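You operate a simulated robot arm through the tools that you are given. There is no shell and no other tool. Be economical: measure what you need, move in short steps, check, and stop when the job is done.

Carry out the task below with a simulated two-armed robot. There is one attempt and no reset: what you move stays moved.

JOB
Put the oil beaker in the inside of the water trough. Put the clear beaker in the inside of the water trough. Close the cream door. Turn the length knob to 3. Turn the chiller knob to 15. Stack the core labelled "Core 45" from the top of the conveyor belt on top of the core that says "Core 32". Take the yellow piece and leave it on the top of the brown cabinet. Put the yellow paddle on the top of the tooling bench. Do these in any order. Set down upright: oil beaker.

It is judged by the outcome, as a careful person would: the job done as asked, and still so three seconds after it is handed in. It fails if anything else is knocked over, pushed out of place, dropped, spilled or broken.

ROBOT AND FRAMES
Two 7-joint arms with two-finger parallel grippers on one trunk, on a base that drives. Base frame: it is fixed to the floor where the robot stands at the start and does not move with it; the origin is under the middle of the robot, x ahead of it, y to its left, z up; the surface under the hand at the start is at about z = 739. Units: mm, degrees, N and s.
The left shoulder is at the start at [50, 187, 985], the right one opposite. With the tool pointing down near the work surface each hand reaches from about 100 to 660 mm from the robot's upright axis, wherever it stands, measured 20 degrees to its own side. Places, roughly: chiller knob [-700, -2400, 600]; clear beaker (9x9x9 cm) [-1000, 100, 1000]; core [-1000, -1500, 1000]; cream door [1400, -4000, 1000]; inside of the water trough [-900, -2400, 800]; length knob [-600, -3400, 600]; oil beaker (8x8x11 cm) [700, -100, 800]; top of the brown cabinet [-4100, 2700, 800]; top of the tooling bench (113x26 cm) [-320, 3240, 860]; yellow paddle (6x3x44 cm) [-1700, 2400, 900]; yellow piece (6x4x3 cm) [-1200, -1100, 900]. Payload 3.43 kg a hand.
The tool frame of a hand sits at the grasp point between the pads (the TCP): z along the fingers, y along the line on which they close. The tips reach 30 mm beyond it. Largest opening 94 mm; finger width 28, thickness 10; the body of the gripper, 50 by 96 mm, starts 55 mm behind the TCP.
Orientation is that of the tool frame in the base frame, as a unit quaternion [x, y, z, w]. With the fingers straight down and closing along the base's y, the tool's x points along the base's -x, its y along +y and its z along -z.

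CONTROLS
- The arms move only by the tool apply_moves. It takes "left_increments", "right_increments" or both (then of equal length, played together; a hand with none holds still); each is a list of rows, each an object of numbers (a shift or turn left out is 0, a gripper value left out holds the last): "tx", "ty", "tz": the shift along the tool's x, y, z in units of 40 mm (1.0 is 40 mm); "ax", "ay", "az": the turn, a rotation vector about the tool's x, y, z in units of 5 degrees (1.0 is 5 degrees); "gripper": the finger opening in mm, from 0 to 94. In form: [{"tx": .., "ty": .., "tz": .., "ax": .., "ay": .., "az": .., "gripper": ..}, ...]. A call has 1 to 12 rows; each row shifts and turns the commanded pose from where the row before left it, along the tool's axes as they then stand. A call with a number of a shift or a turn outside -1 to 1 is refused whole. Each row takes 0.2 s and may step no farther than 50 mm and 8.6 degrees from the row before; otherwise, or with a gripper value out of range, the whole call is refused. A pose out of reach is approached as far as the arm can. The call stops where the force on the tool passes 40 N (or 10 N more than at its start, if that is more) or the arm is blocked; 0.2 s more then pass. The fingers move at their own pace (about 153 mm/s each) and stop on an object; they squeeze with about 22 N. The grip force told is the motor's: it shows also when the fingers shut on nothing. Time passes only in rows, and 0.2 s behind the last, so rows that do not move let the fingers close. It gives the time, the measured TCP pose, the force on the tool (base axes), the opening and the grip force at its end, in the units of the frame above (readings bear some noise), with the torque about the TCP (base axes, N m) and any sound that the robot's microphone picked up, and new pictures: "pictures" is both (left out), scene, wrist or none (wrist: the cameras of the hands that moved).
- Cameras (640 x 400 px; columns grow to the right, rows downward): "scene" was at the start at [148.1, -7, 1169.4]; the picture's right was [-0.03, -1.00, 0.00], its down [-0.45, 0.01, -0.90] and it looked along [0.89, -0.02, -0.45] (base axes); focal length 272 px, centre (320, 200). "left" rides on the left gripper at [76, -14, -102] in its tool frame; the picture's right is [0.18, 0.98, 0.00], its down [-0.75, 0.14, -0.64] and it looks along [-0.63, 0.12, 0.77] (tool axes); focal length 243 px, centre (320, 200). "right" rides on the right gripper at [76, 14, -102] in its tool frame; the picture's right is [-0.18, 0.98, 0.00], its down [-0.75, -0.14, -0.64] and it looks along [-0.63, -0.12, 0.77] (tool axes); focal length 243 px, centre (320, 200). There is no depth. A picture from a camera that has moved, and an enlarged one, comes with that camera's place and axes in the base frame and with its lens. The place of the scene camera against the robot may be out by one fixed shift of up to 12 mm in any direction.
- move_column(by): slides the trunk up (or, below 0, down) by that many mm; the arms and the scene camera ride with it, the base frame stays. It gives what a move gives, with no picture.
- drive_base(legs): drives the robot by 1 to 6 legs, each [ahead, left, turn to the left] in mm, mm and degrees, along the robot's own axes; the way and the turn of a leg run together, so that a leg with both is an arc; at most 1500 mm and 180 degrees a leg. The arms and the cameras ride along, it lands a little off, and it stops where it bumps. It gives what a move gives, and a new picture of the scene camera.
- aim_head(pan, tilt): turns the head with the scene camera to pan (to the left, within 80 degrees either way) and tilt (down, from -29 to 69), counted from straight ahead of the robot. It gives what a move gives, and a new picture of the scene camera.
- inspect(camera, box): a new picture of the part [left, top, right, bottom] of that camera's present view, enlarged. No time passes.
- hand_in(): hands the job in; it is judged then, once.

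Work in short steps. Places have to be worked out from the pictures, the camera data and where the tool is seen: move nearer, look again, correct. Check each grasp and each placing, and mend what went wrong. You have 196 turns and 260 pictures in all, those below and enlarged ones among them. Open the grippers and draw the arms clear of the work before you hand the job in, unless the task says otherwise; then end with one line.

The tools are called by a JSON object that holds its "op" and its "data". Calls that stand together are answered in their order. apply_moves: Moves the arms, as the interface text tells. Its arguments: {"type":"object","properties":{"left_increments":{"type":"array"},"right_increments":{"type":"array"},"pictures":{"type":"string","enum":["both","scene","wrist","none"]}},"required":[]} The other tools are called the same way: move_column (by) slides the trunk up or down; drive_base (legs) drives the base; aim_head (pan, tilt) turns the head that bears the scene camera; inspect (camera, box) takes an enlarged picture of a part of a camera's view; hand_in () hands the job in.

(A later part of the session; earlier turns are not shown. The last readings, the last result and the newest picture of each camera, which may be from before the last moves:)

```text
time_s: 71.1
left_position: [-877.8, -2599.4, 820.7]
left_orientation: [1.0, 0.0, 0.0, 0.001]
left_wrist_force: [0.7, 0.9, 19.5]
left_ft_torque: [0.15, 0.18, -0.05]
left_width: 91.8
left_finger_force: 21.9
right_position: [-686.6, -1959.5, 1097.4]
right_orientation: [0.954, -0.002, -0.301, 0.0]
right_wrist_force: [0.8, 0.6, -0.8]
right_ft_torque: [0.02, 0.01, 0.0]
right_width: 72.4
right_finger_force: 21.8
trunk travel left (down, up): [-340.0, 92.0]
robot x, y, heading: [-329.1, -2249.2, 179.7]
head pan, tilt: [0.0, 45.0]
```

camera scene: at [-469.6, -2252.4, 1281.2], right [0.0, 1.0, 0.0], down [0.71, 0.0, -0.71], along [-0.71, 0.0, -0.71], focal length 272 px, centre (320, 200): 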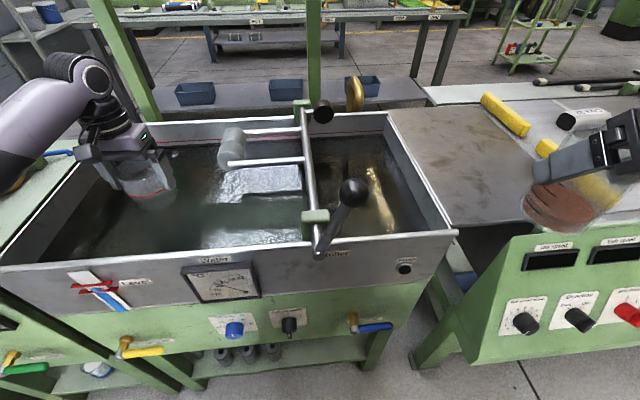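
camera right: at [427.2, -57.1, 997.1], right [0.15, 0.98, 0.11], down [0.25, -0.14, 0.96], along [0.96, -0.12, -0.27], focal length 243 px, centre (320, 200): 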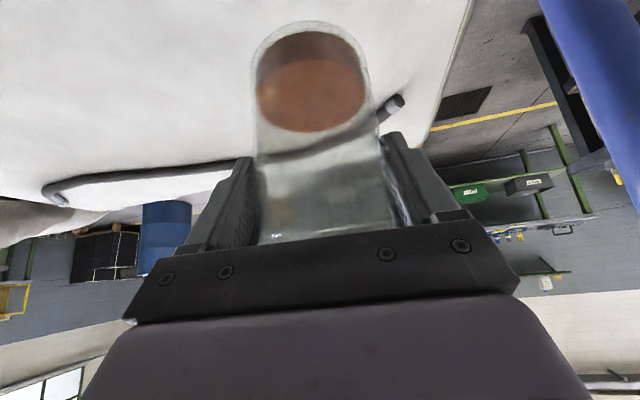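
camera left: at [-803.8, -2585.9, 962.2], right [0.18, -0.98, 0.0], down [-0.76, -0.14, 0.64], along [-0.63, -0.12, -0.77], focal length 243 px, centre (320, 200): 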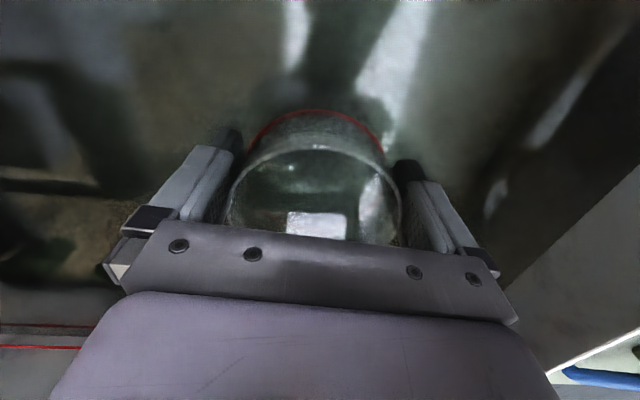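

Floor contact at TCP z≈821 (floor ≈ 754). Ease off slightly, open fully, and withdraw straight up.

{"op": "apply_moves", "data": {"left_increments": [{"tz": -0.05}, {"gripper": 94}, {}, {}, {"tz": -0.3}, {"tz": -0.5}, {"tz": -0.5}, {"tz": -0.9}, {"tz": -0.9}, {}]}}

```text
time_s: 73.3
left_position: [-880.3, -2600.0, 945.7]
left_orientation: [1.0, -0.001, 0.001, 0.001]
left_wrist_force: [0.1, 0.6, 0.5]
left_ft_torque: [-0.03, 0.03, 0.05]
left_width: 94.0
left_finger_force: 0.1
right_position: [-687.9, -1961.8, 1098.4]
right_orientation: [0.954, -0.002, -0.299, 0.0]
right_wrist_force: [0.2, -0.4, -0.8]
right_ft_torque: [0.04, -0.02, -0.02]
right_width: 72.1
right_finger_force: 22.2
trunk travel left (down, up): [-340.0, 92.0]
robot x, y, heading: [-326.8, -2248.1, 179.8]
head pan, tilt: [0.0, 45.0]
camera scene: at [-469.7, -2252.3, 1281.2], right [0.0, 1.0, 0.0], down [0.71, 0.0, -0.71], along [-0.71, 0.0, -0.71], focal length 272 px, centre (320, 200)
camera left: at [-803.6, -2586.1, 1048.0], right [0.18, -0.98, 0.0], down [-0.76, -0.14, 0.64], along [-0.63, -0.12, -0.77], focal length 243 px, centre (320, 200)
```

scene: 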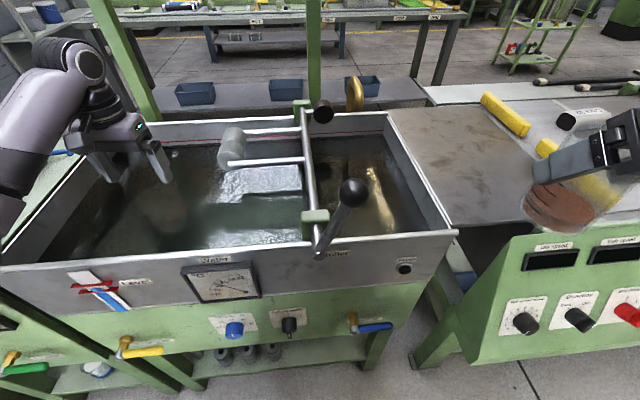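
left: 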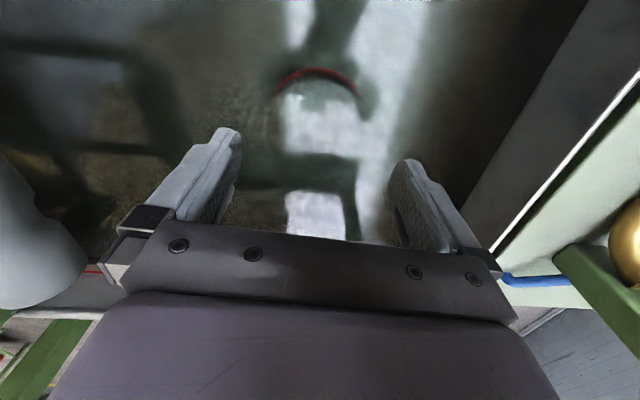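

Clear beaker stands upright in the trough. Now tuck the left hand up and back before repositioning for the oil beaker.

{"op": "apply_moves", "data": {"left_increments": [{"tz": -1}, {"tz": -1}, {"tz": -1}, {"tz": -1}, {"tx": 0.8, "ty": -0.8}, {"tx": 0.8, "ty": -0.8}, {"tx": 0.8, "ty": -0.8}, {"tx": 0.8, "ty": -0.8}, {"tx": 0.8, "ty": -0.8}, {}], "pictures": "none"}}

{"op": "drive_base", "data": {"legs": [[0, 230, 0]]}}

```text
time_s: 75.5
left_position: [-718.5, -2439.8, 1103.6]
left_orientation: [1.0, 0.0, 0.002, 0.002]
left_wrist_force: [0.1, 0.3, -0.3]
left_ft_torque: [0.03, -0.02, 0.02]
left_width: 94.2
left_finger_force: 0.0
right_position: [-688.2, -1961.0, 1098.5]
right_orientation: [0.954, -0.002, -0.3, 0.0]
right_wrist_force: [0.3, -0.1, -1.5]
right_ft_torque: [0.01, 0.01, 0.02]
right_width: 72.4
right_finger_force: 22.6
trunk travel left (down, up): [-340.0, 92.0]
robot x, y, heading: [-331.1, -2248.3, 179.8]
head pan, tilt: [0.0, 45.0]
```

```text
time_s: 78.2
left_position: [-718.2, -2669.4, 1104.8]
left_orientation: [1.0, 0.0, 0.002, 0.001]
left_wrist_force: [1.0, -1.0, -0.9]
left_ft_torque: [-0.02, -0.02, 0.0]
left_width: 93.8
left_finger_force: 0.1
right_position: [-687.4, -2193.3, 1097.4]
right_orientation: [0.954, -0.003, -0.299, -0.001]
right_wrist_force: [-0.4, 1.1, -1.7]
right_ft_torque: [-0.02, 0.01, 0.0]
right_width: 71.9
right_finger_force: 21.7
trunk travel left (down, up): [-340.0, 92.0]
robot x, y, heading: [-327.4, -2477.4, 180.0]
head pan, tilt: [0.0, 45.0]
camera scene: at [-469.9, -2483.3, 1281.1], right [0.0, 1.0, 0.0], down [0.71, 0.0, -0.71], along [-0.71, 0.0, -0.71], focal length 272 px, centre (320, 200)
```

scene: 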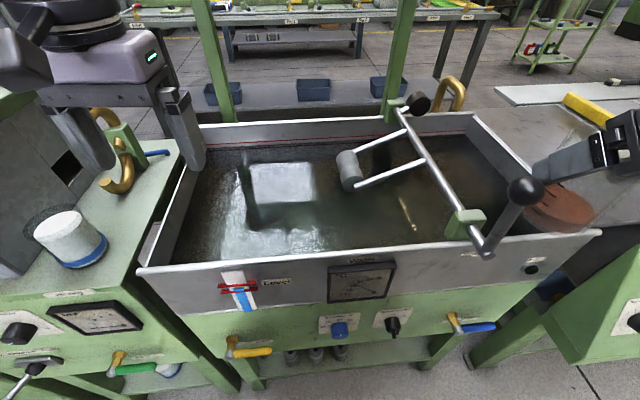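

The roller arm's slope looks different from before; the right hand may be near its handle ball. I zoom in before moving further.

{"op": "inspect", "data": {"camera": "scene", "box": [320, 80, 640, 280]}}

{"op": "inspect", "data": {"camera": "right", "box": [0, 0, 640, 400]}}

```text
2.00 times, centred on (480, 180) of scene
camera zoom: at [-469.9, -2483.3, 1281.1], right [0.0, 1.0, 0.0], down [0.71, 0.0, -0.71], along [-0.71, 0.0, -0.71], focal length 545 px, centre (0, 240)
```

zoom: 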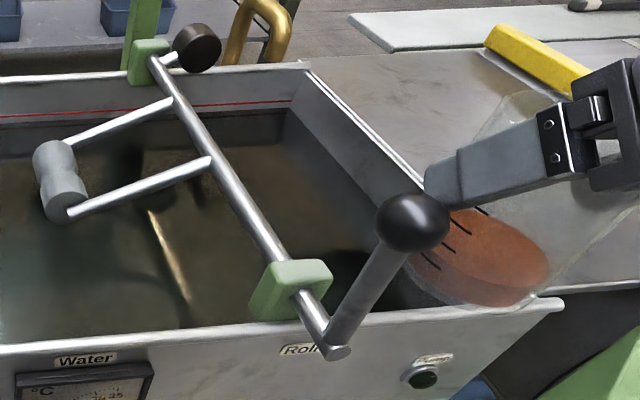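

```text
1.00 times, centred on (320, 200) of right (not enlarged: the box is as wide or as high as the picture)
camera zoom: at [-567.2, -2207.2, 1137.2], right [-0.15, -0.98, 0.11], down [-0.25, 0.14, 0.96], along [-0.96, 0.12, -0.27], focal length 243 px, centre (320, 200)
```

zoom: 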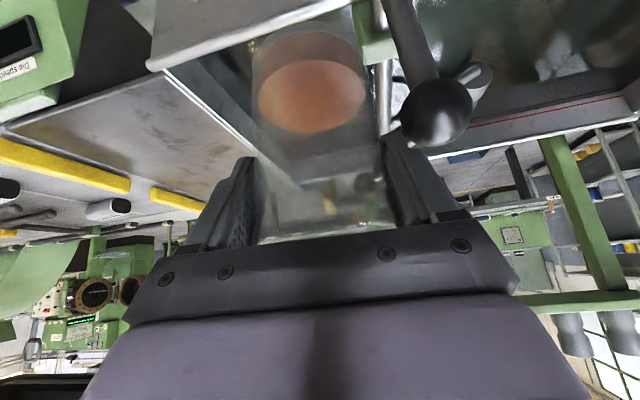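

The roller swung down about 20°, evidently from the hand nudging the handle ball. I retreat the right hand to the right and see whether it springs back.

{"op": "apply_moves", "data": {"right_increments": [{"ty": -1}, {"ty": -1}, {}], "pictures": "scene"}}

```text
time_s: 79.0
left_position: [-719.4, -2671.3, 1103.8]
left_orientation: [1.0, 0.0, 0.001, 0.0]
left_wrist_force: [0.4, -0.1, -0.2]
left_ft_torque: [0.0, 0.04, -0.01]
left_width: 94.0
left_finger_force: 0.0
right_position: [-688.9, -2110.5, 1098.7]
right_orientation: [0.954, -0.002, -0.299, -0.001]
right_wrist_force: [0.7, 0.3, -2.0]
right_ft_torque: [0.0, -0.05, -0.02]
right_width: 72.5
right_finger_force: 22.5
trunk travel left (down, up): [-340.0, 92.0]
robot x, y, heading: [-330.0, -2481.4, 179.9]
head pan, tilt: [0.0, 45.0]
camera scene: at [-470.1, -2483.2, 1281.2], right [0.0, 1.0, 0.0], down [0.71, 0.0, -0.71], along [-0.71, 0.0, -0.71], focal length 272 px, centre (320, 200)
```

scene: 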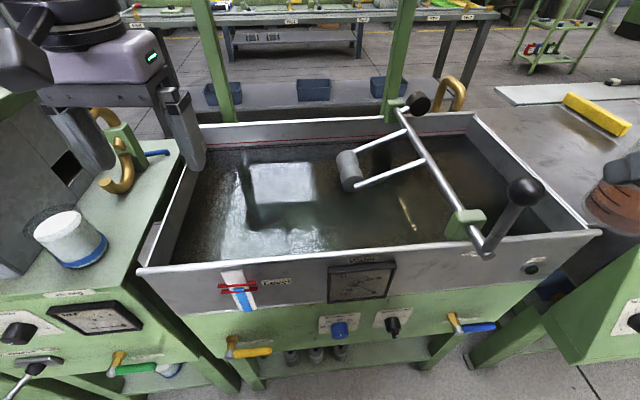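

By geometry the handle ball was at y≈-2218 and now stands at ≈[-688,-2258,1077]: my hand did push it ~40 mm. I'll push it back with the closed left hand; first shift the base right again.

{"op": "drive_base", "data": {"legs": [[0, -200, 0]]}}

{"op": "apply_moves", "data": {"left_increments": [{"gripper": 0, "tz": 0.2}, {}, {}], "pictures": "none"}}

```text
time_s: 81.3
left_position: [-718.6, -2470.6, 1104.0]
left_orientation: [1.0, 0.0, 0.001, 0.001]
left_wrist_force: [0.2, -0.1, -0.1]
left_ft_torque: [-0.03, 0.02, 0.02]
left_width: 93.9
left_finger_force: 0.1
right_position: [-688.2, -1911.3, 1098.3]
right_orientation: [0.954, -0.002, -0.299, 0.0]
right_wrist_force: [0.2, -0.2, -1.4]
right_ft_torque: [0.0, -0.02, -0.01]
right_width: 72.3
right_finger_force: 22.3
trunk travel left (down, up): [-340.0, 92.0]
robot x, y, heading: [-327.8, -2279.7, 179.9]
head pan, tilt: [0.0, 45.0]
camera scene: at [-469.7, -2283.8, 1281.2], right [0.0, 1.0, 0.0], down [0.71, 0.0, -0.71], along [-0.71, 0.0, -0.71], focal length 272 px, centre (320, 200)
```

scene: 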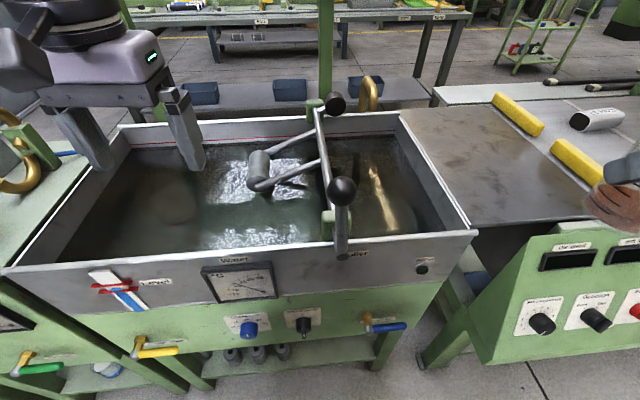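

```text
time_s: 82.2
left_position: [-719.2, -2472.0, 1096.4]
left_orientation: [1.0, -0.001, 0.001, 0.001]
left_wrist_force: [0.1, 0.1, -0.5]
left_ft_torque: [0.0, -0.04, 0.03]
left_width: 0.3
left_finger_force: 21.8
right_position: [-688.0, -1912.2, 1097.4]
right_orientation: [0.954, -0.001, -0.299, 0.001]
right_wrist_force: [-0.8, 0.3, -1.6]
right_ft_torque: [-0.02, 0.0, -0.01]
right_width: 72.6
right_finger_force: 22.3
trunk travel left (down, up): [-340.0, 92.0]
robot x, y, heading: [-325.8, -2280.7, 179.9]
head pan, tilt: [0.0, 45.0]
```

Ball confirmed at [-690,-2260,1076]. Bring the closed left hand beside it at y≈-2300.

{"op": "apply_moves", "data": {"left_increments": [{"ty": -0.8, "tx": 0.15, "tz": 0.06}, {"ty": -0.8, "tx": 0.15, "tz": 0.06}, {"ty": -0.8, "tx": 0.15, "tz": 0.06}, {"ty": -0.8, "tx": 0.15, "tz": 0.06}, {"ty": -0.8, "tx": 0.12, "tz": 0.06}, {}], "pictures": "scene"}}

```text
time_s: 83.5
left_position: [-690.2, -2312.7, 1084.1]
left_orientation: [1.0, 0.0, 0.001, 0.001]
left_wrist_force: [0.0, 0.4, -1.0]
left_ft_torque: [0.0, -0.02, -0.01]
left_width: 0.0
left_finger_force: 21.7
right_position: [-688.3, -1913.5, 1097.0]
right_orientation: [0.954, -0.002, -0.299, 0.0]
right_wrist_force: [-0.1, -0.5, -1.4]
right_ft_torque: [0.01, 0.0, -0.01]
right_width: 72.1
right_finger_force: 21.9
trunk travel left (down, up): [-340.0, 92.0]
robot x, y, heading: [-326.2, -2279.8, 180.1]
head pan, tilt: [0.0, 45.0]
camera scene: at [-469.7, -2284.2, 1281.2], right [0.0, 1.0, 0.0], down [0.71, 0.0, -0.71], along [-0.71, 0.0, -0.71], focal length 272 px, centre (320, 200)
```

scene: 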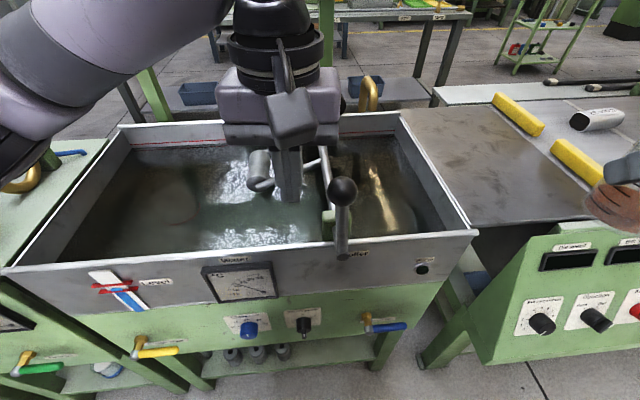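

Now push gently to the right, bringing TCP to y≈-2247.

{"op": "apply_moves", "data": {"left_increments": [{"ty": -0.33}, {"ty": -0.33}, {"ty": -0.33}, {"ty": -0.33}, {"ty": -0.3}, {}], "pictures": "scene"}}

```text
time_s: 85.0
left_position: [-687.9, -2246.9, 1084.4]
left_orientation: [1.0, -0.001, 0.002, 0.001]
left_wrist_force: [-0.1, 0.4, -0.1]
left_ft_torque: [0.03, -0.01, -0.02]
left_width: 0.1
left_finger_force: 21.5
right_position: [-688.1, -1913.0, 1097.1]
right_orientation: [0.954, -0.002, -0.299, 0.0]
right_wrist_force: [-0.2, -0.1, -2.1]
right_ft_torque: [-0.03, 0.01, 0.0]
right_width: 72.5
right_finger_force: 22.0
trunk travel left (down, up): [-340.0, 92.0]
robot x, y, heading: [-325.8, -2276.2, 179.7]
head pan, tilt: [0.0, 45.0]
camera scene: at [-469.6, -2284.0, 1281.2], right [0.0, 1.0, 0.0], down [0.71, 0.0, -0.71], along [-0.71, 0.0, -0.71], focal length 272 px, centre (320, 200)
```

scene: 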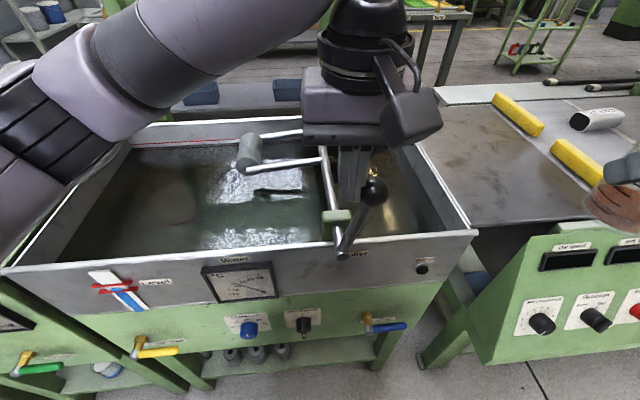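

Nearly restored (rod still ~3–4 px low). Push 7 mm more, then withdraw.

{"op": "apply_moves", "data": {"left_increments": [{"ty": -0.17}, {}, {"ty": 0.8}, {"ty": 0.9}, {"ty": 0.9, "tz": -0.3}, {"ty": 0.9, "tz": -0.3}, {}], "pictures": "scene"}}

```text
time_s: 86.5
left_position: [-689.4, -2380.4, 1107.6]
left_orientation: [1.0, 0.0, 0.002, 0.001]
left_wrist_force: [-0.1, 0.1, -0.1]
left_ft_torque: [0.01, 0.02, -0.04]
left_width: 0.0
left_finger_force: 22.6
right_position: [-688.0, -1912.1, 1098.6]
right_orientation: [0.954, -0.001, -0.299, 0.001]
right_wrist_force: [-0.2, 0.1, -1.5]
right_ft_torque: [0.0, -0.08, -0.02]
right_width: 72.2
right_finger_force: 22.0
trunk travel left (down, up): [-340.0, 92.0]
robot x, y, heading: [-325.8, -2283.3, 180.1]
head pan, tilt: [0.0, 45.0]
camera scene: at [-469.7, -2283.7, 1281.2], right [0.0, 1.0, 0.0], down [0.71, 0.0, -0.71], along [-0.71, 0.0, -0.71], focal length 272 px, centre (320, 200)
```

scene: 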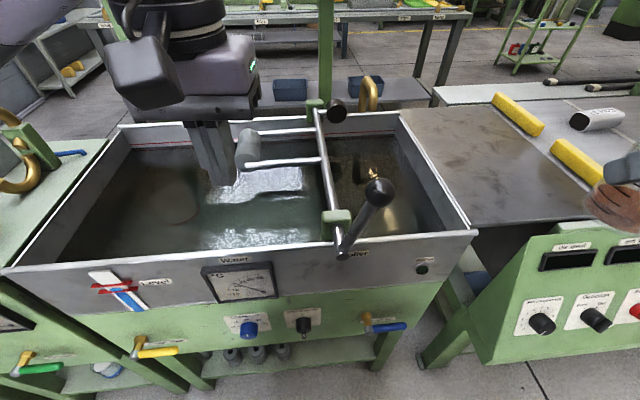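

Roller restored to its original level. I'll put the oil beaker in the right compartment, at about [-930,-2120]: first forward on the outside at height, then sideways over the trough.

{"op": "apply_moves", "data": {"right_increments": [{"tz": 0.573, "tx": -0.82}, {"tz": 0.573, "tx": -0.82}, {"tz": 0.573, "tx": -0.82}, {"tz": 0.573, "tx": -0.82}, {"tz": 0.573, "tx": -0.82}, {"tz": 0.573, "tx": -0.82}, {"ty": 0.87}, {"ty": 0.87}, {"ty": 0.87}, {"ty": 0.87}, {"ty": 0.87}, {"ty": 0.87}]}}

```text
time_s: 89.2
left_position: [-689.2, -2379.6, 1107.4]
left_orientation: [1.0, 0.0, 0.002, 0.0]
left_wrist_force: [-0.7, -0.8, -0.5]
left_ft_torque: [0.0, 0.02, -0.02]
left_width: 0.0
left_finger_force: 21.9
right_position: [-928.7, -2121.1, 1098.5]
right_orientation: [0.955, -0.002, -0.298, 0.0]
right_wrist_force: [-0.1, 0.7, -1.1]
right_ft_torque: [-0.01, -0.01, 0.03]
right_width: 72.5
right_finger_force: 21.8
trunk travel left (down, up): [-340.0, 92.0]
robot x, y, heading: [-327.1, -2279.8, 179.9]
head pan, tilt: [0.0, 45.0]
camera scene: at [-469.8, -2284.6, 1281.2], right [0.0, 1.0, 0.0], down [0.71, 0.0, -0.71], along [-0.71, 0.0, -0.71], focal length 272 px, centre (320, 200)
camera right: at [-807.9, -2136.6, 1137.6], right [-0.15, -0.98, 0.11], down [-0.25, 0.14, 0.96], along [-0.96, 0.12, -0.27], focal length 243 px, centre (320, 200)
```

scene: 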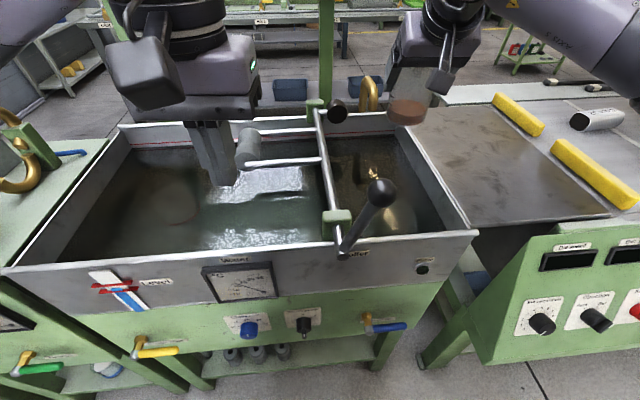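
right: 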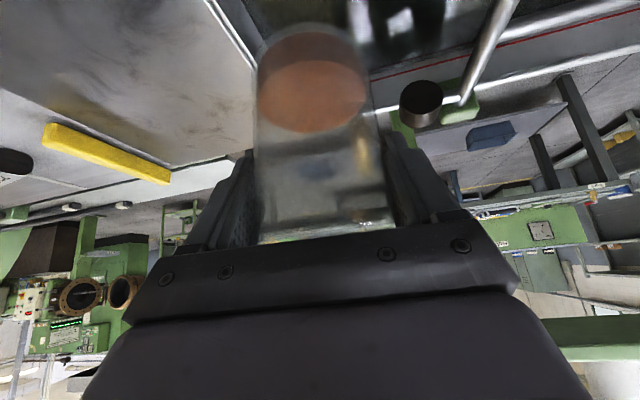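

Wall measured at y≈-2040; shift 10 mm left and lower straight down to z≈920, then look.

{"op": "apply_moves", "data": {"right_increments": [{"ty": 0.25, "tz": 0.4, "tx": 0.28}, {"tz": 0.74, "tx": 0.515}, {"tz": 0.74, "tx": 0.515}, {"tz": 0.74, "tx": 0.515}, {"tz": 0.74, "tx": 0.515}, {"tz": 0.6, "tx": 0.42}, {}]}}

```text
time_s: 90.8
left_position: [-689.7, -2379.4, 1107.7]
left_orientation: [1.0, 0.0, 0.002, 0.001]
left_wrist_force: [0.1, 0.1, 0.4]
left_ft_torque: [-0.02, 0.0, -0.03]
left_width: 0.0
left_finger_force: 21.8
right_position: [-928.2, -2128.8, 903.7]
right_orientation: [0.954, -0.001, -0.299, 0.0]
right_wrist_force: [-1.2, 0.1, -1.8]
right_ft_torque: [0.03, 0.0, 0.03]
right_width: 72.2
right_finger_force: 22.4
trunk travel left (down, up): [-340.0, 92.0]
robot x, y, heading: [-329.2, -2281.5, 179.7]
head pan, tilt: [0.0, 45.0]
camera scene: at [-469.7, -2284.0, 1281.2], right [0.0, 1.0, 0.0], down [0.71, 0.0, -0.71], along [-0.71, 0.0, -0.71], focal length 272 px, centre (320, 200)
camera right: at [-807.8, -2145.1, 943.4], right [-0.15, -0.98, 0.11], down [-0.25, 0.14, 0.96], along [-0.96, 0.12, -0.27], focal length 243 px, centre (320, 200)
```

scene: 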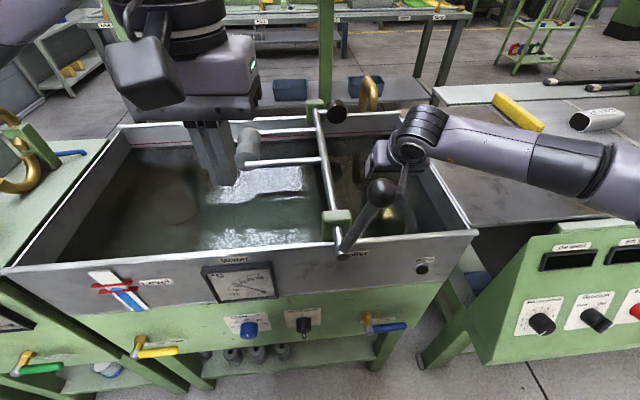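
right: 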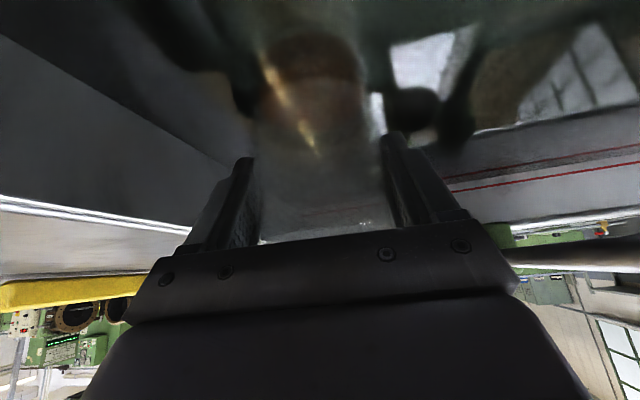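

The forearm crosses low over the right wall; raising the trunk will lift the elbow. I do that, then lower the hand again.

{"op": "move_column", "data": {"by": 90}}

{"op": "apply_moves", "data": {"right_increments": [{"tz": 0.615, "tx": 0.43}, {"tz": 0.615, "tx": 0.43}, {"tz": 0.615, "tx": 0.43}, {"tz": 0.3, "tx": 0.21}, {}], "pictures": "scene"}}

```text
time_s: 92.0
left_position: [-688.7, -2378.9, 1197.1]
left_orientation: [1.0, 0.0, 0.002, 0.001]
left_wrist_force: [0.4, 0.0, 0.0]
left_ft_torque: [-0.01, 0.0, -0.01]
left_width: 0.2
left_finger_force: 22.3
right_position: [-928.8, -2130.4, 993.5]
right_orientation: [0.954, -0.001, -0.299, 0.0]
right_wrist_force: [0.0, -0.1, -1.7]
right_ft_torque: [0.0, 0.01, 0.02]
right_width: 72.3
right_finger_force: 22.2
trunk travel left (down, up): [-430.0, 2.0]
robot x, y, heading: [-326.9, -2277.7, 179.8]
head pan, tilt: [0.0, 45.0]
```

```text
time_s: 93.2
left_position: [-688.9, -2379.9, 1197.0]
left_orientation: [1.0, 0.0, 0.001, 0.001]
left_wrist_force: [-0.3, 0.0, 0.0]
left_ft_torque: [0.02, -0.02, 0.03]
left_width: 0.0
left_finger_force: 22.3
right_position: [-928.4, -2131.7, 889.6]
right_orientation: [0.954, -0.002, -0.299, 0.001]
right_wrist_force: [0.9, -0.9, -1.1]
right_ft_torque: [-0.04, 0.0, -0.01]
right_width: 72.4
right_finger_force: 22.0
trunk travel left (down, up): [-430.0, 2.0]
robot x, y, heading: [-328.8, -2279.6, 180.0]
head pan, tilt: [0.0, 45.0]
camera scene: at [-469.7, -2284.0, 1371.2], right [0.0, 1.0, 0.0], down [0.71, 0.0, -0.71], along [-0.71, 0.0, -0.71], focal length 272 px, centre (320, 200)
```

scene: 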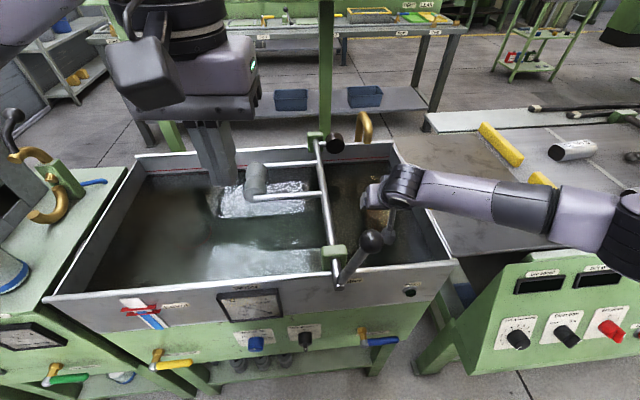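

Estimated forearm clearance over the rim after full descent is ~10–15 mm. Continue in small steps and check.

{"op": "apply_moves", "data": {"right_increments": [{"tz": 0.205, "tx": 0.143}, {"tz": 0.205, "tx": 0.143}, {"tz": 0.205, "tx": 0.143}, {"tz": 0.165, "tx": 0.114}, {}], "pictures": "none"}}

{"op": "inspect", "data": {"camera": "scene", "box": [320, 120, 640, 320]}}

```text
time_s: 94.4
left_position: [-689.9, -2379.0, 1197.2]
left_orientation: [1.0, 0.0, 0.002, 0.002]
left_wrist_force: [0.1, 0.0, -0.1]
left_ft_torque: [0.03, 0.0, -0.01]
left_width: 0.0
left_finger_force: 21.5
right_position: [-927.9, -2130.2, 851.5]
right_orientation: [0.954, -0.001, -0.299, 0.0]
right_wrist_force: [0.3, 0.0, -1.1]
right_ft_torque: [0.04, -0.02, 0.0]
right_width: 72.1
right_finger_force: 21.9
trunk travel left (down, up): [-430.0, 2.0]
robot x, y, heading: [-326.4, -2281.0, 179.8]
head pan, tilt: [0.0, 45.0]
```

```text
2.00 times, centred on (480, 220) of scene
camera zoom: at [-469.7, -2284.0, 1371.2], right [0.0, 1.0, 0.0], down [0.71, 0.0, -0.71], along [-0.71, 0.0, -0.71], focal length 545 px, centre (0, 160)
```

zoom: 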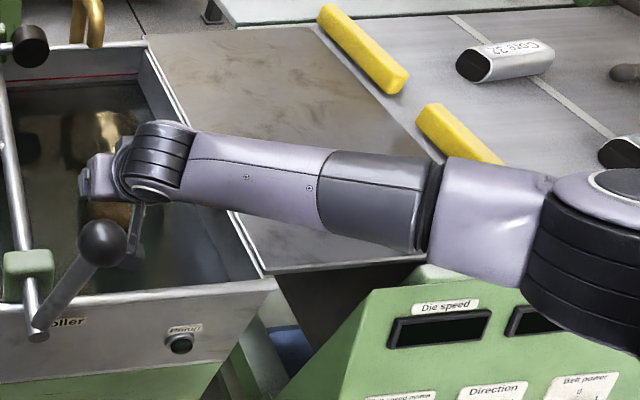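

Still clear. Final small steps to contact.

{"op": "apply_moves", "data": {"right_increments": [{"tz": 0.123, "tx": 0.086}, {"tz": 0.082, "tx": 0.057}, {"tz": 0.062, "tx": 0.043}, {}], "pictures": "none"}}

```text
time_s: 95.4
left_position: [-688.7, -2379.9, 1198.4]
left_orientation: [1.0, 0.001, 0.002, 0.001]
left_wrist_force: [0.1, -1.4, -0.2]
left_ft_torque: [0.0, -0.03, 0.0]
left_width: 0.0
left_finger_force: 22.5
right_position: [-928.2, -2130.7, 840.4]
right_orientation: [0.953, -0.001, -0.302, 0.001]
right_wrist_force: [-2.4, -0.4, 16.4]
right_ft_torque: [-0.03, 0.08, 0.01]
right_width: 72.8
right_finger_force: 21.8
trunk travel left (down, up): [-430.0, 2.0]
robot x, y, heading: [-328.2, -2280.5, 179.8]
head pan, tilt: [0.0, 45.0]
```

Floor contact (16 N). Release, then withdraw back along the tool axis.

{"op": "apply_moves", "data": {"right_increments": [{"tz": -0.04, "tx": -0.028}, {"gripper": 94}, {}, {}, {"tz": -0.3}, {"tz": -0.5}, {"tz": -0.7}, {"tz": -0.7}, {"tz": -0.7}, {"tz": -0.7, "tx": -0.5}, {"tz": -0.7, "tx": -0.5}, {}]}}

```text
time_s: 98.0
left_position: [-688.8, -2379.5, 1197.2]
left_orientation: [1.0, 0.0, 0.002, 0.001]
left_wrist_force: [0.2, -0.2, 0.0]
left_ft_torque: [0.0, 0.0, 0.01]
left_width: 0.2
left_finger_force: 22.1
right_position: [-863.1, -2129.9, 1005.1]
right_orientation: [0.954, -0.002, -0.299, -0.001]
right_wrist_force: [-0.5, -0.4, -0.5]
right_ft_torque: [0.01, 0.01, -0.01]
right_width: 94.0
right_finger_force: 0.2
trunk travel left (down, up): [-430.0, 2.0]
robot x, y, heading: [-327.0, -2278.0, 179.9]
head pan, tilt: [0.0, 45.0]
camera scene: at [-469.7, -2284.0, 1371.2], right [0.0, 1.0, 0.0], down [0.71, 0.0, -0.71], along [-0.71, 0.0, -0.71], focal length 272 px, centre (320, 200)
camera right: at [-742.3, -2145.4, 1045.2], right [-0.15, -0.98, 0.11], down [-0.25, 0.14, 0.96], along [-0.96, 0.12, -0.27], focal length 243 px, centre (320, 200)
```

scene: 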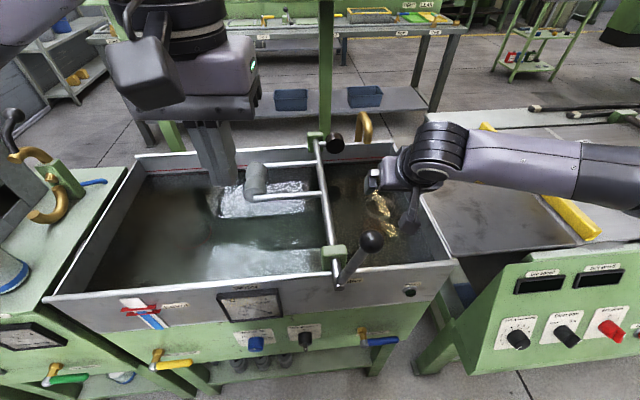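
right: 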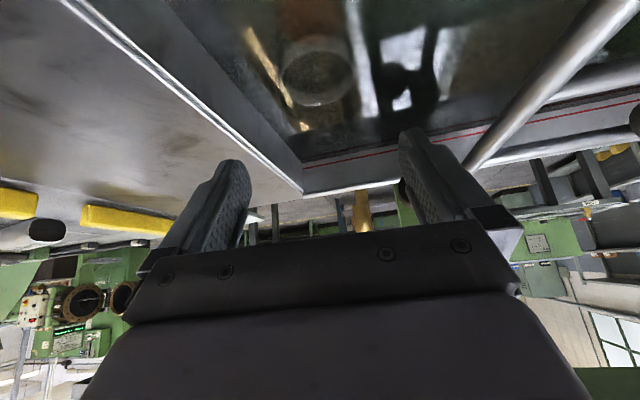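

Both beakers stand in the trough. Raise the right hand clear, back the base off, and look at the chiller knob.

{"op": "apply_moves", "data": {"right_increments": [{"tz": -0.7, "tx": -0.5}, {"tz": -0.7, "tx": -0.5}, {"tz": -0.7, "tx": -0.5}, {"tz": -0.7, "tx": -0.5}, {"ty": -0.9}, {"ty": -0.9}, {"ty": -0.9}, {"ty": -0.9}, {}], "pictures": "none"}}

{"op": "drive_base", "data": {"legs": [[-300, 0, 0]]}}

{"op": "move_column", "data": {"by": -280}}

{"op": "aim_head", "data": {"pan": 10, "tilt": 30}}

```text
time_s: 100.0
left_position: [-688.5, -2379.4, 1198.4]
left_orientation: [1.0, 0.0, 0.0, 0.0]
left_wrist_force: [0.4, 0.2, -0.1]
left_ft_torque: [0.01, 0.01, 0.0]
left_width: 0.1
left_finger_force: 22.4
right_position: [-864.9, -1986.0, 1143.4]
right_orientation: [0.954, -0.001, -0.299, -0.001]
right_wrist_force: [-0.1, 0.6, -0.4]
right_ft_torque: [-0.01, 0.01, 0.03]
right_width: 94.3
right_finger_force: 0.1
trunk travel left (down, up): [-430.0, 2.0]
robot x, y, heading: [-324.0, -2283.8, 179.9]
head pan, tilt: [0.0, 45.0]
```

```text
time_s: 102.0
left_position: [-391.2, -2379.7, 1196.2]
left_orientation: [1.0, -0.001, 0.001, 0.001]
left_wrist_force: [0.2, -0.1, -0.4]
left_ft_torque: [0.0, 0.0, 0.03]
left_width: 0.0
left_finger_force: 22.0
right_position: [-564.5, -1985.1, 1142.7]
right_orientation: [0.954, -0.001, -0.299, 0.0]
right_wrist_force: [-0.4, -0.3, 0.0]
right_ft_torque: [0.0, 0.01, -0.01]
right_width: 94.2
right_finger_force: 0.1
trunk travel left (down, up): [-430.0, 2.0]
robot x, y, heading: [-31.7, -2280.2, 179.8]
head pan, tilt: [0.0, 45.0]
camera scene: at [-170.3, -2284.4, 1371.3], right [0.0, 1.0, 0.0], down [0.71, 0.0, -0.71], along [-0.71, 0.0, -0.71], focal length 272 px, centre (320, 200)
```

scene: 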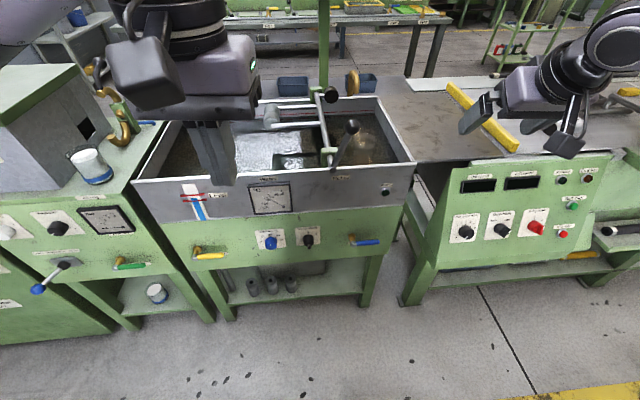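

```text
time_s: 104.9
left_position: [-390.9, -2380.2, 918.0]
left_orientation: [1.0, -0.001, 0.001, 0.0]
left_wrist_force: [0.3, -1.2, 0.1]
left_ft_torque: [-0.02, -0.03, 0.04]
left_width: 0.0
left_finger_force: 22.1
right_position: [-565.5, -1986.3, 863.0]
right_orientation: [0.954, -0.001, -0.299, 0.001]
right_wrist_force: [0.0, -0.3, 0.4]
right_ft_torque: [0.02, 0.01, 0.0]
right_width: 94.2
right_finger_force: 0.1
trunk travel left (down, up): [-150.0, 282.0]
robot x, y, heading: [-27.7, -2277.5, 180.0]
head pan, tilt: [0.0, 45.0]
```

```text
time_s: 105.6
left_position: [-390.6, -2379.5, 917.9]
left_orientation: [1.0, 0.0, 0.002, 0.001]
left_wrist_force: [0.2, 0.0, -0.5]
left_ft_torque: [0.0, -0.03, -0.01]
left_width: 0.0
left_finger_force: 22.1
right_position: [-564.8, -1986.4, 862.0]
right_orientation: [0.954, -0.001, -0.299, 0.0]
right_wrist_force: [0.5, 0.0, 0.5]
right_ft_torque: [0.03, 0.01, 0.0]
right_width: 93.9
right_finger_force: 0.1
trunk travel left (down, up): [-150.0, 282.0]
robot x, y, heading: [-31.7, -2284.2, 180.1]
head pan, tilt: [10.0, 30.0]
camera scene: at [-178.7, -2300.0, 1113.7], right [-0.17, 0.99, 0.0], down [0.49, 0.09, -0.87], along [-0.85, -0.15, -0.5], focal length 272 px, centre (320, 200)
```

scene: 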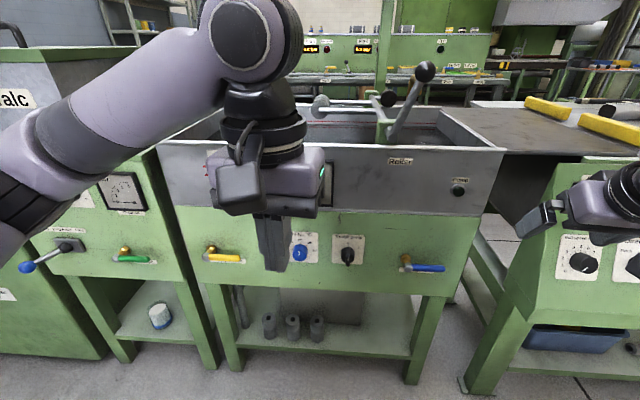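

Chiller knob triangulates to ≈[-695,-2442,648], panel vertical. Zoom to read its mark, and tilt the left hand to horizontal meanwhile.

{"op": "inspect", "data": {"camera": "scene", "box": [270, 220, 370, 282]}}

{"op": "apply_moves", "data": {"left_increments": [{"ay": -1, "gripper": 70}, {"ay": -1}, {"ay": -1}, {"ay": -1}, {"ay": -1}, {"ay": -1}, {"ay": -1}, {"ay": -1}, {"ay": -1}, {"ay": -1}, {"ay": -1}, {"ay": -1}], "pictures": "none"}}

{"op": "apply_moves", "data": {"left_increments": [{"ay": -1}, {"ay": -1}, {"ay": -1}, {"ay": -1}, {"ay": -1}, {"ay": -1}, {}], "pictures": "scene"}}

```text
6.40 times, centred on (320, 251) of scene
camera zoom: at [-178.7, -2300.0, 1113.7], right [-0.17, 0.99, 0.0], down [0.49, 0.09, -0.87], along [-0.85, -0.15, -0.5], focal length 1744 px, centre (320, -126)
```

zoom: 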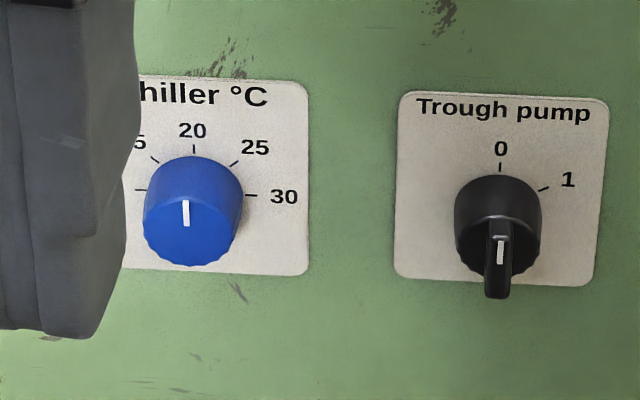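

```text
time_s: 108.2
left_position: [-390.6, -2380.9, 917.9]
left_orientation: [0.866, -0.001, -0.5, 0.0]
left_wrist_force: [-0.1, 0.2, -0.4]
left_ft_torque: [0.04, -0.02, 0.02]
left_width: 70.0
left_finger_force: 0.1
right_position: [-565.2, -1986.3, 862.8]
right_orientation: [0.954, -0.001, -0.3, 0.0]
right_wrist_force: [0.2, 0.5, 0.1]
right_ft_torque: [0.01, -0.01, 0.01]
right_width: 93.9
right_finger_force: 0.1
trunk travel left (down, up): [-150.0, 282.0]
robot x, y, heading: [-27.2, -2281.7, 180.0]
head pan, tilt: [10.0, 30.0]
```

```text
time_s: 109.8
left_position: [-407.7, -2360.5, 922.1]
left_orientation: [0.708, -0.001, -0.706, 0.0]
left_wrist_force: [0.1, -0.7, -0.6]
left_ft_torque: [0.0, 0.01, -0.02]
left_width: 70.3
left_finger_force: 0.0
left hand out of reach, approached as far as the arm can: row 1, 2, 3, 4
right_position: [-565.3, -1986.1, 862.3]
right_orientation: [0.954, -0.001, -0.299, 0.001]
right_wrist_force: [0.1, -0.3, 0.4]
right_ft_torque: [-0.01, 0.03, 0.01]
right_width: 94.1
right_finger_force: 0.1
trunk travel left (down, up): [-150.0, 282.0]
robot x, y, heading: [-28.4, -2278.5, 179.9]
head pan, tilt: [10.0, 30.0]
camera scene: at [-178.7, -2300.0, 1113.8], right [-0.17, 0.99, 0.0], down [0.49, 0.09, -0.87], along [-0.85, -0.15, -0.5], focal length 272 px, centre (320, 200)
```

scene: 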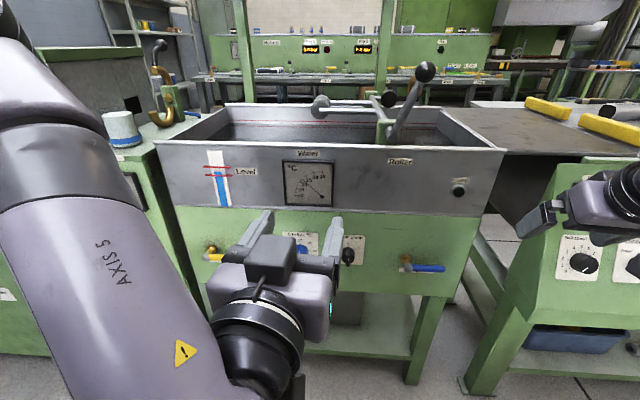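

The dial reads 20 (mark at top); 15 lies 45° counter-clockwise. I tuck the right hand back, then drive in and lower the left hand in front of the knob.

{"op": "apply_moves", "data": {"right_increments": [{"tz": -0.573, "tx": 0.82}, {"tz": -0.573, "tx": 0.82}, {"tz": -0.573, "tx": 0.82}, {"tz": -0.573, "tx": 0.82}, {"tz": -0.573, "tx": 0.82}, {"tz": -0.573, "tx": 0.82}, {}], "left_increments": [{"tx": 0.8, "ty": 0.3}, {"tx": 0.8, "ty": 0.3}, {"tx": 0.8, "ty": 0.3}, {"tx": 0.8, "ty": 0.3}, {"tx": 0.8, "ty": 0.3}, {"tx": 0.8, "ty": 0.5}, {}], "pictures": "none"}}

{"op": "move_column", "data": {"by": -85}}

{"op": "drive_base", "data": {"legs": [[150, 0, 0]]}}

{"op": "inspect", "data": {"camera": "left", "box": [0, 0, 640, 400]}}

```text
time_s: 111.4
left_position: [-413.0, -2376.2, 786.8]
left_orientation: [0.709, 0.008, -0.705, 0.002]
left_wrist_force: [-0.1, 0.3, 0.1]
left_ft_torque: [-0.02, -0.01, 0.02]
left_width: 70.0
left_finger_force: 0.0
left hand out of reach, approached as far as the arm can: row 1, 4, 5, 6
right_position: [-370.2, -1974.3, 888.8]
right_orientation: [0.955, -0.001, -0.298, 0.001]
right_wrist_force: [-0.9, -0.6, 0.3]
right_ft_torque: [0.02, 0.01, 0.07]
right_width: 93.9
right_finger_force: 0.0
right hand out of reach, approached as far as the arm can: row 5, 6
trunk travel left (down, up): [-150.0, 282.0]
robot x, y, heading: [-30.7, -2281.8, 179.8]
head pan, tilt: [10.0, 30.0]
```

```text
time_s: 112.7
left_position: [-412.3, -2377.2, 701.4]
left_orientation: [0.71, 0.007, -0.704, 0.004]
left_wrist_force: [-0.6, 0.1, -0.1]
left_ft_torque: [-0.02, 0.03, 0.03]
left_width: 70.1
left_finger_force: 0.1
right_position: [-371.5, -1974.4, 803.1]
right_orientation: [0.955, -0.001, -0.298, 0.001]
right_wrist_force: [0.0, -0.2, 0.0]
right_ft_torque: [-0.02, 0.04, -0.01]
right_width: 94.1
right_finger_force: 0.0
trunk travel left (down, up): [-65.0, 367.0]
robot x, y, heading: [-24.5, -2282.4, 179.8]
head pan, tilt: [10.0, 30.0]
```

```text
time_s: 114.0
left_position: [-562.0, -2376.5, 701.9]
left_orientation: [0.709, 0.005, -0.705, 0.002]
left_wrist_force: [-0.5, -1.3, -0.3]
left_ft_torque: [0.0, -0.04, 0.03]
left_width: 70.4
left_finger_force: 0.1
right_position: [-518.7, -1974.6, 803.7]
right_orientation: [0.954, -0.003, -0.298, -0.001]
right_wrist_force: [-0.5, 1.2, -0.8]
right_ft_torque: [0.0, 0.0, 0.01]
right_width: 93.9
right_finger_force: 0.0
trunk travel left (down, up): [-65.0, 367.0]
robot x, y, heading: [-176.6, -2282.1, 179.8]
head pan, tilt: [10.0, 30.0]
camera scene: at [-328.0, -2299.6, 1028.8], right [-0.17, 0.99, 0.0], down [0.49, 0.09, -0.87], along [-0.85, -0.15, -0.5], focal length 272 px, centre (320, 200)
```

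scene: 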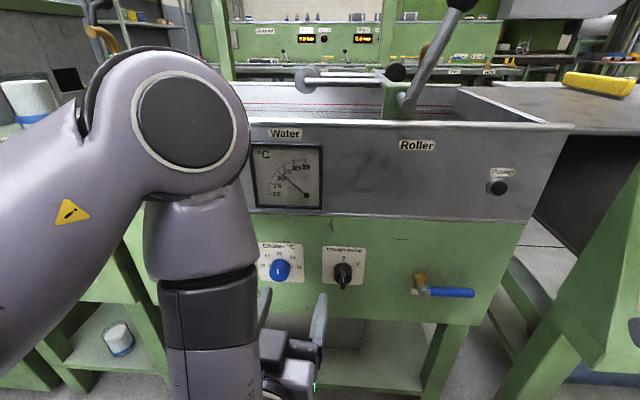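

```text
1.00 times, centred on (320, 200) of left (not enlarged: the box is as wide or as high as the picture)
camera zoom: at [-460.7, -2360.3, 627.1], right [0.01, -0.98, -0.19], down [0.64, -0.14, 0.76], along [-0.77, -0.13, 0.63], focal length 243 px, centre (320, 200)
```

zoom: 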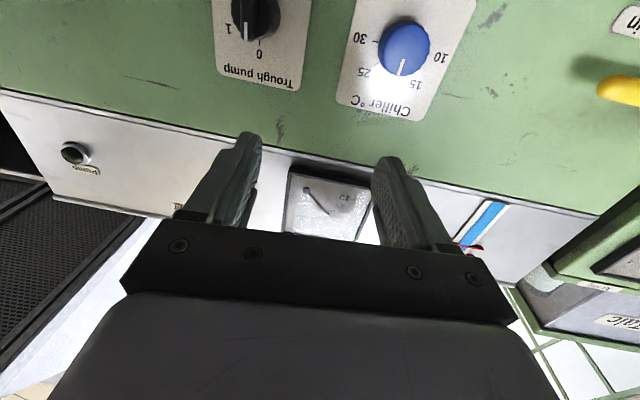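

Knob cap at ≈[-700,-2441,644] (two cameras agree). Align the left hand in front of it.

{"op": "apply_moves", "data": {"left_increments": [{"tx": 0.48, "ty": 0.53}, {"tx": 0.48, "ty": 0.53}, {"tx": 0.49, "ty": 0.54}, {"tz": 0.75}, {}], "pictures": "wrist"}}

```text
time_s: 115.2
left_position: [-592.8, -2376.4, 702.6]
left_orientation: [0.709, 0.005, -0.705, 0.002]
left_wrist_force: [-0.4, -0.1, -0.8]
left_ft_torque: [-0.02, 0.02, 0.02]
left_width: 70.0
left_finger_force: 0.1
left hand out of reach, approached as far as the arm can: row 1, 2, 3
right_position: [-519.5, -1974.0, 801.3]
right_orientation: [0.955, -0.001, -0.298, 0.0]
right_wrist_force: [-0.1, -0.1, 1.2]
right_ft_torque: [-0.03, 0.01, 0.01]
right_width: 93.8
right_finger_force: 0.1
trunk travel left (down, up): [-65.0, 367.0]
robot x, y, heading: [-175.7, -2281.9, 179.7]
head pan, tilt: [10.0, 30.0]
camera left: at [-490.8, -2360.8, 626.7], right [0.01, -0.98, -0.19], down [0.64, -0.14, 0.76], along [-0.77, -0.13, 0.63], focal length 243 px, centre (320, 200)
```

left: 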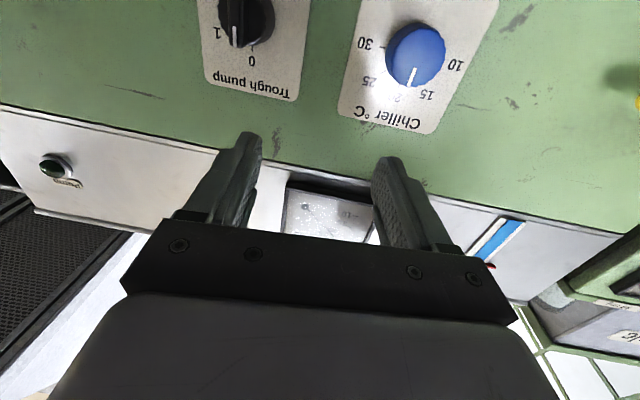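

The arm is too folded here; back the base 180 mm and extend the hand instead.

{"op": "drive_base", "data": {"legs": [[-180, 0, 0]]}}

{"op": "apply_moves", "data": {"left_increments": [{"tz": 0.9}, {"tz": 0.9}, {"tz": 0.9}, {"tz": 0.9, "tx": 0.3, "ty": 0.3}, {"tx": 0.6, "ty": 0.65}, {"tx": 0.55, "ty": 0.65}, {}], "pictures": "wrist"}}

```text
time_s: 116.7
left_position: [-415.3, -2378.2, 702.1]
left_orientation: [0.71, 0.006, -0.705, 0.003]
left_wrist_force: [-0.1, 0.6, -0.1]
left_ft_torque: [0.01, 0.0, 0.01]
left_width: 69.9
left_finger_force: 0.0
right_position: [-341.7, -1974.5, 801.6]
right_orientation: [0.954, -0.003, -0.298, 0.0]
right_wrist_force: [-0.4, 0.0, 0.4]
right_ft_torque: [0.02, 0.01, -0.02]
right_width: 94.1
right_finger_force: 0.1
trunk travel left (down, up): [-65.0, 367.0]
robot x, y, heading: [0.9, -2281.7, 179.9]
head pan, tilt: [10.0, 30.0]
camera scene: at [-150.5, -2300.1, 1028.8], right [-0.17, 0.99, 0.0], down [0.49, 0.09, -0.87], along [-0.85, -0.15, -0.5], focal length 272 px, centre (320, 200)
```

scene: 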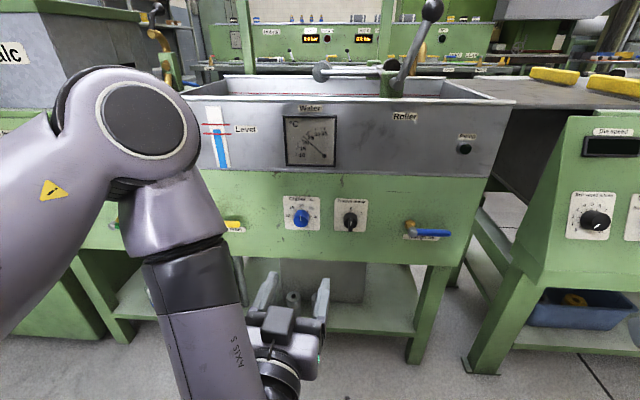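

```text
time_s: 118.3
left_position: [-558.5, -2443.9, 642.2]
left_orientation: [0.709, 0.005, -0.705, 0.003]
left_wrist_force: [-0.3, -0.8, -0.4]
left_ft_torque: [0.06, 0.01, -0.03]
left_width: 70.3
left_finger_force: 0.1
right_position: [-340.5, -1973.7, 802.2]
right_orientation: [0.955, -0.002, -0.298, 0.001]
right_wrist_force: [-0.8, -0.4, 0.6]
right_ft_torque: [0.03, -0.02, 0.0]
right_width: 94.2
right_finger_force: 0.0
trunk travel left (down, up): [-65.0, 367.0]
robot x, y, heading: [-3.1, -2283.6, 179.8]
head pan, tilt: [10.0, 30.0]
camera left: at [-456.2, -2427.1, 566.7], right [0.01, -0.98, -0.19], down [0.64, -0.14, 0.76], along [-0.77, -0.13, 0.63], focal length 243 px, centre (320, 200)
```

left: 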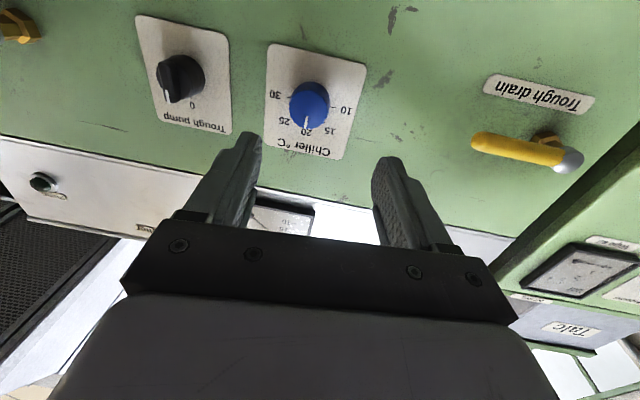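

Aligned within a few mm. Advance so the fingers straddle the knob (TCP x≈-690).

{"op": "apply_moves", "data": {"left_increments": [{"tz": 0.7, "ty": -0.15, "tx": -0.08}, {"tz": 0.7}, {"tz": 0.7}, {"tz": 0.6}, {"tz": 0.3}, {"tz": 0.2}, {}], "pictures": "wrist"}}

```text
time_s: 119.5
left_position: [-667.8, -2437.7, 645.3]
left_orientation: [0.709, 0.005, -0.705, 0.004]
left_wrist_force: [12.2, -1.0, 3.6]
left_ft_torque: [-0.19, 0.25, 0.52]
left_width: 70.4
left_finger_force: 0.1
right_position: [-340.0, -1974.7, 803.3]
right_orientation: [0.954, -0.001, -0.298, 0.0]
right_wrist_force: [0.2, 0.0, -0.5]
right_ft_torque: [-0.01, 0.0, 0.0]
right_width: 94.0
right_finger_force: 0.0
trunk travel left (down, up): [-65.0, 367.0]
robot x, y, heading: [1.3, -2279.3, 180.1]
head pan, tilt: [10.0, 30.0]
stopped in row 5 (left hand): the force on the tool passed its limit at 56 N (the readings are from after the stop); the commanded pose is now the measured one
camera left: at [-565.5, -2421.0, 569.3], right [0.01, -0.98, -0.19], down [0.64, -0.13, 0.76], along [-0.77, -0.13, 0.63], focal length 243 px, centre (320, 200)
```

left: 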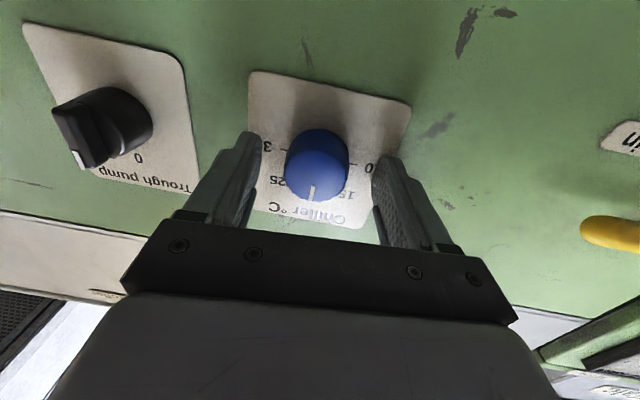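

Tips touched the panel (x≈-698). Back off 4 mm, close on the knob.

{"op": "apply_moves", "data": {"left_increments": [{"tz": -0.1, "tx": 0.08}, {"gripper": 20}, {}, {}], "pictures": "wrist"}}

```text
time_s: 120.5
left_position: [-664.9, -2435.5, 639.9]
left_orientation: [0.71, 0.005, -0.704, 0.004]
left_wrist_force: [-4.6, 12.4, -2.2]
left_ft_torque: [-0.06, 0.0, 0.75]
left_width: 37.6
left_finger_force: 45.0
right_position: [-340.9, -1974.2, 802.4]
right_orientation: [0.954, -0.002, -0.299, 0.0]
right_wrist_force: [0.8, 0.7, -0.1]
right_ft_torque: [0.02, 0.0, -0.02]
right_width: 93.8
right_finger_force: 0.0
trunk travel left (down, up): [-65.0, 367.0]
robot x, y, heading: [-1.9, -2276.3, 179.8]
head pan, tilt: [10.0, 30.0]
camera left: at [-562.2, -2420.0, 564.6], right [0.01, -0.98, -0.19], down [0.64, -0.14, 0.76], along [-0.77, -0.13, 0.62], focal length 243 px, centre (320, 200)
```

left: 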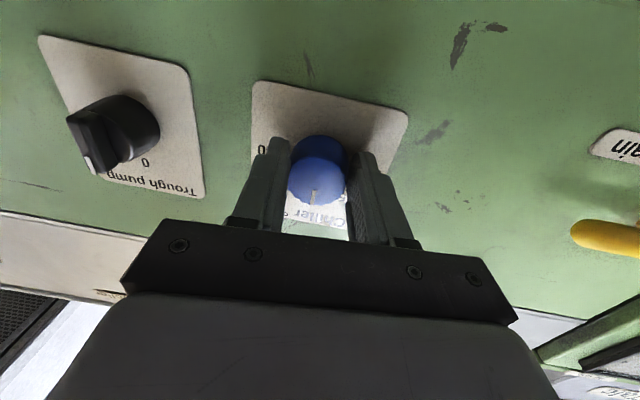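

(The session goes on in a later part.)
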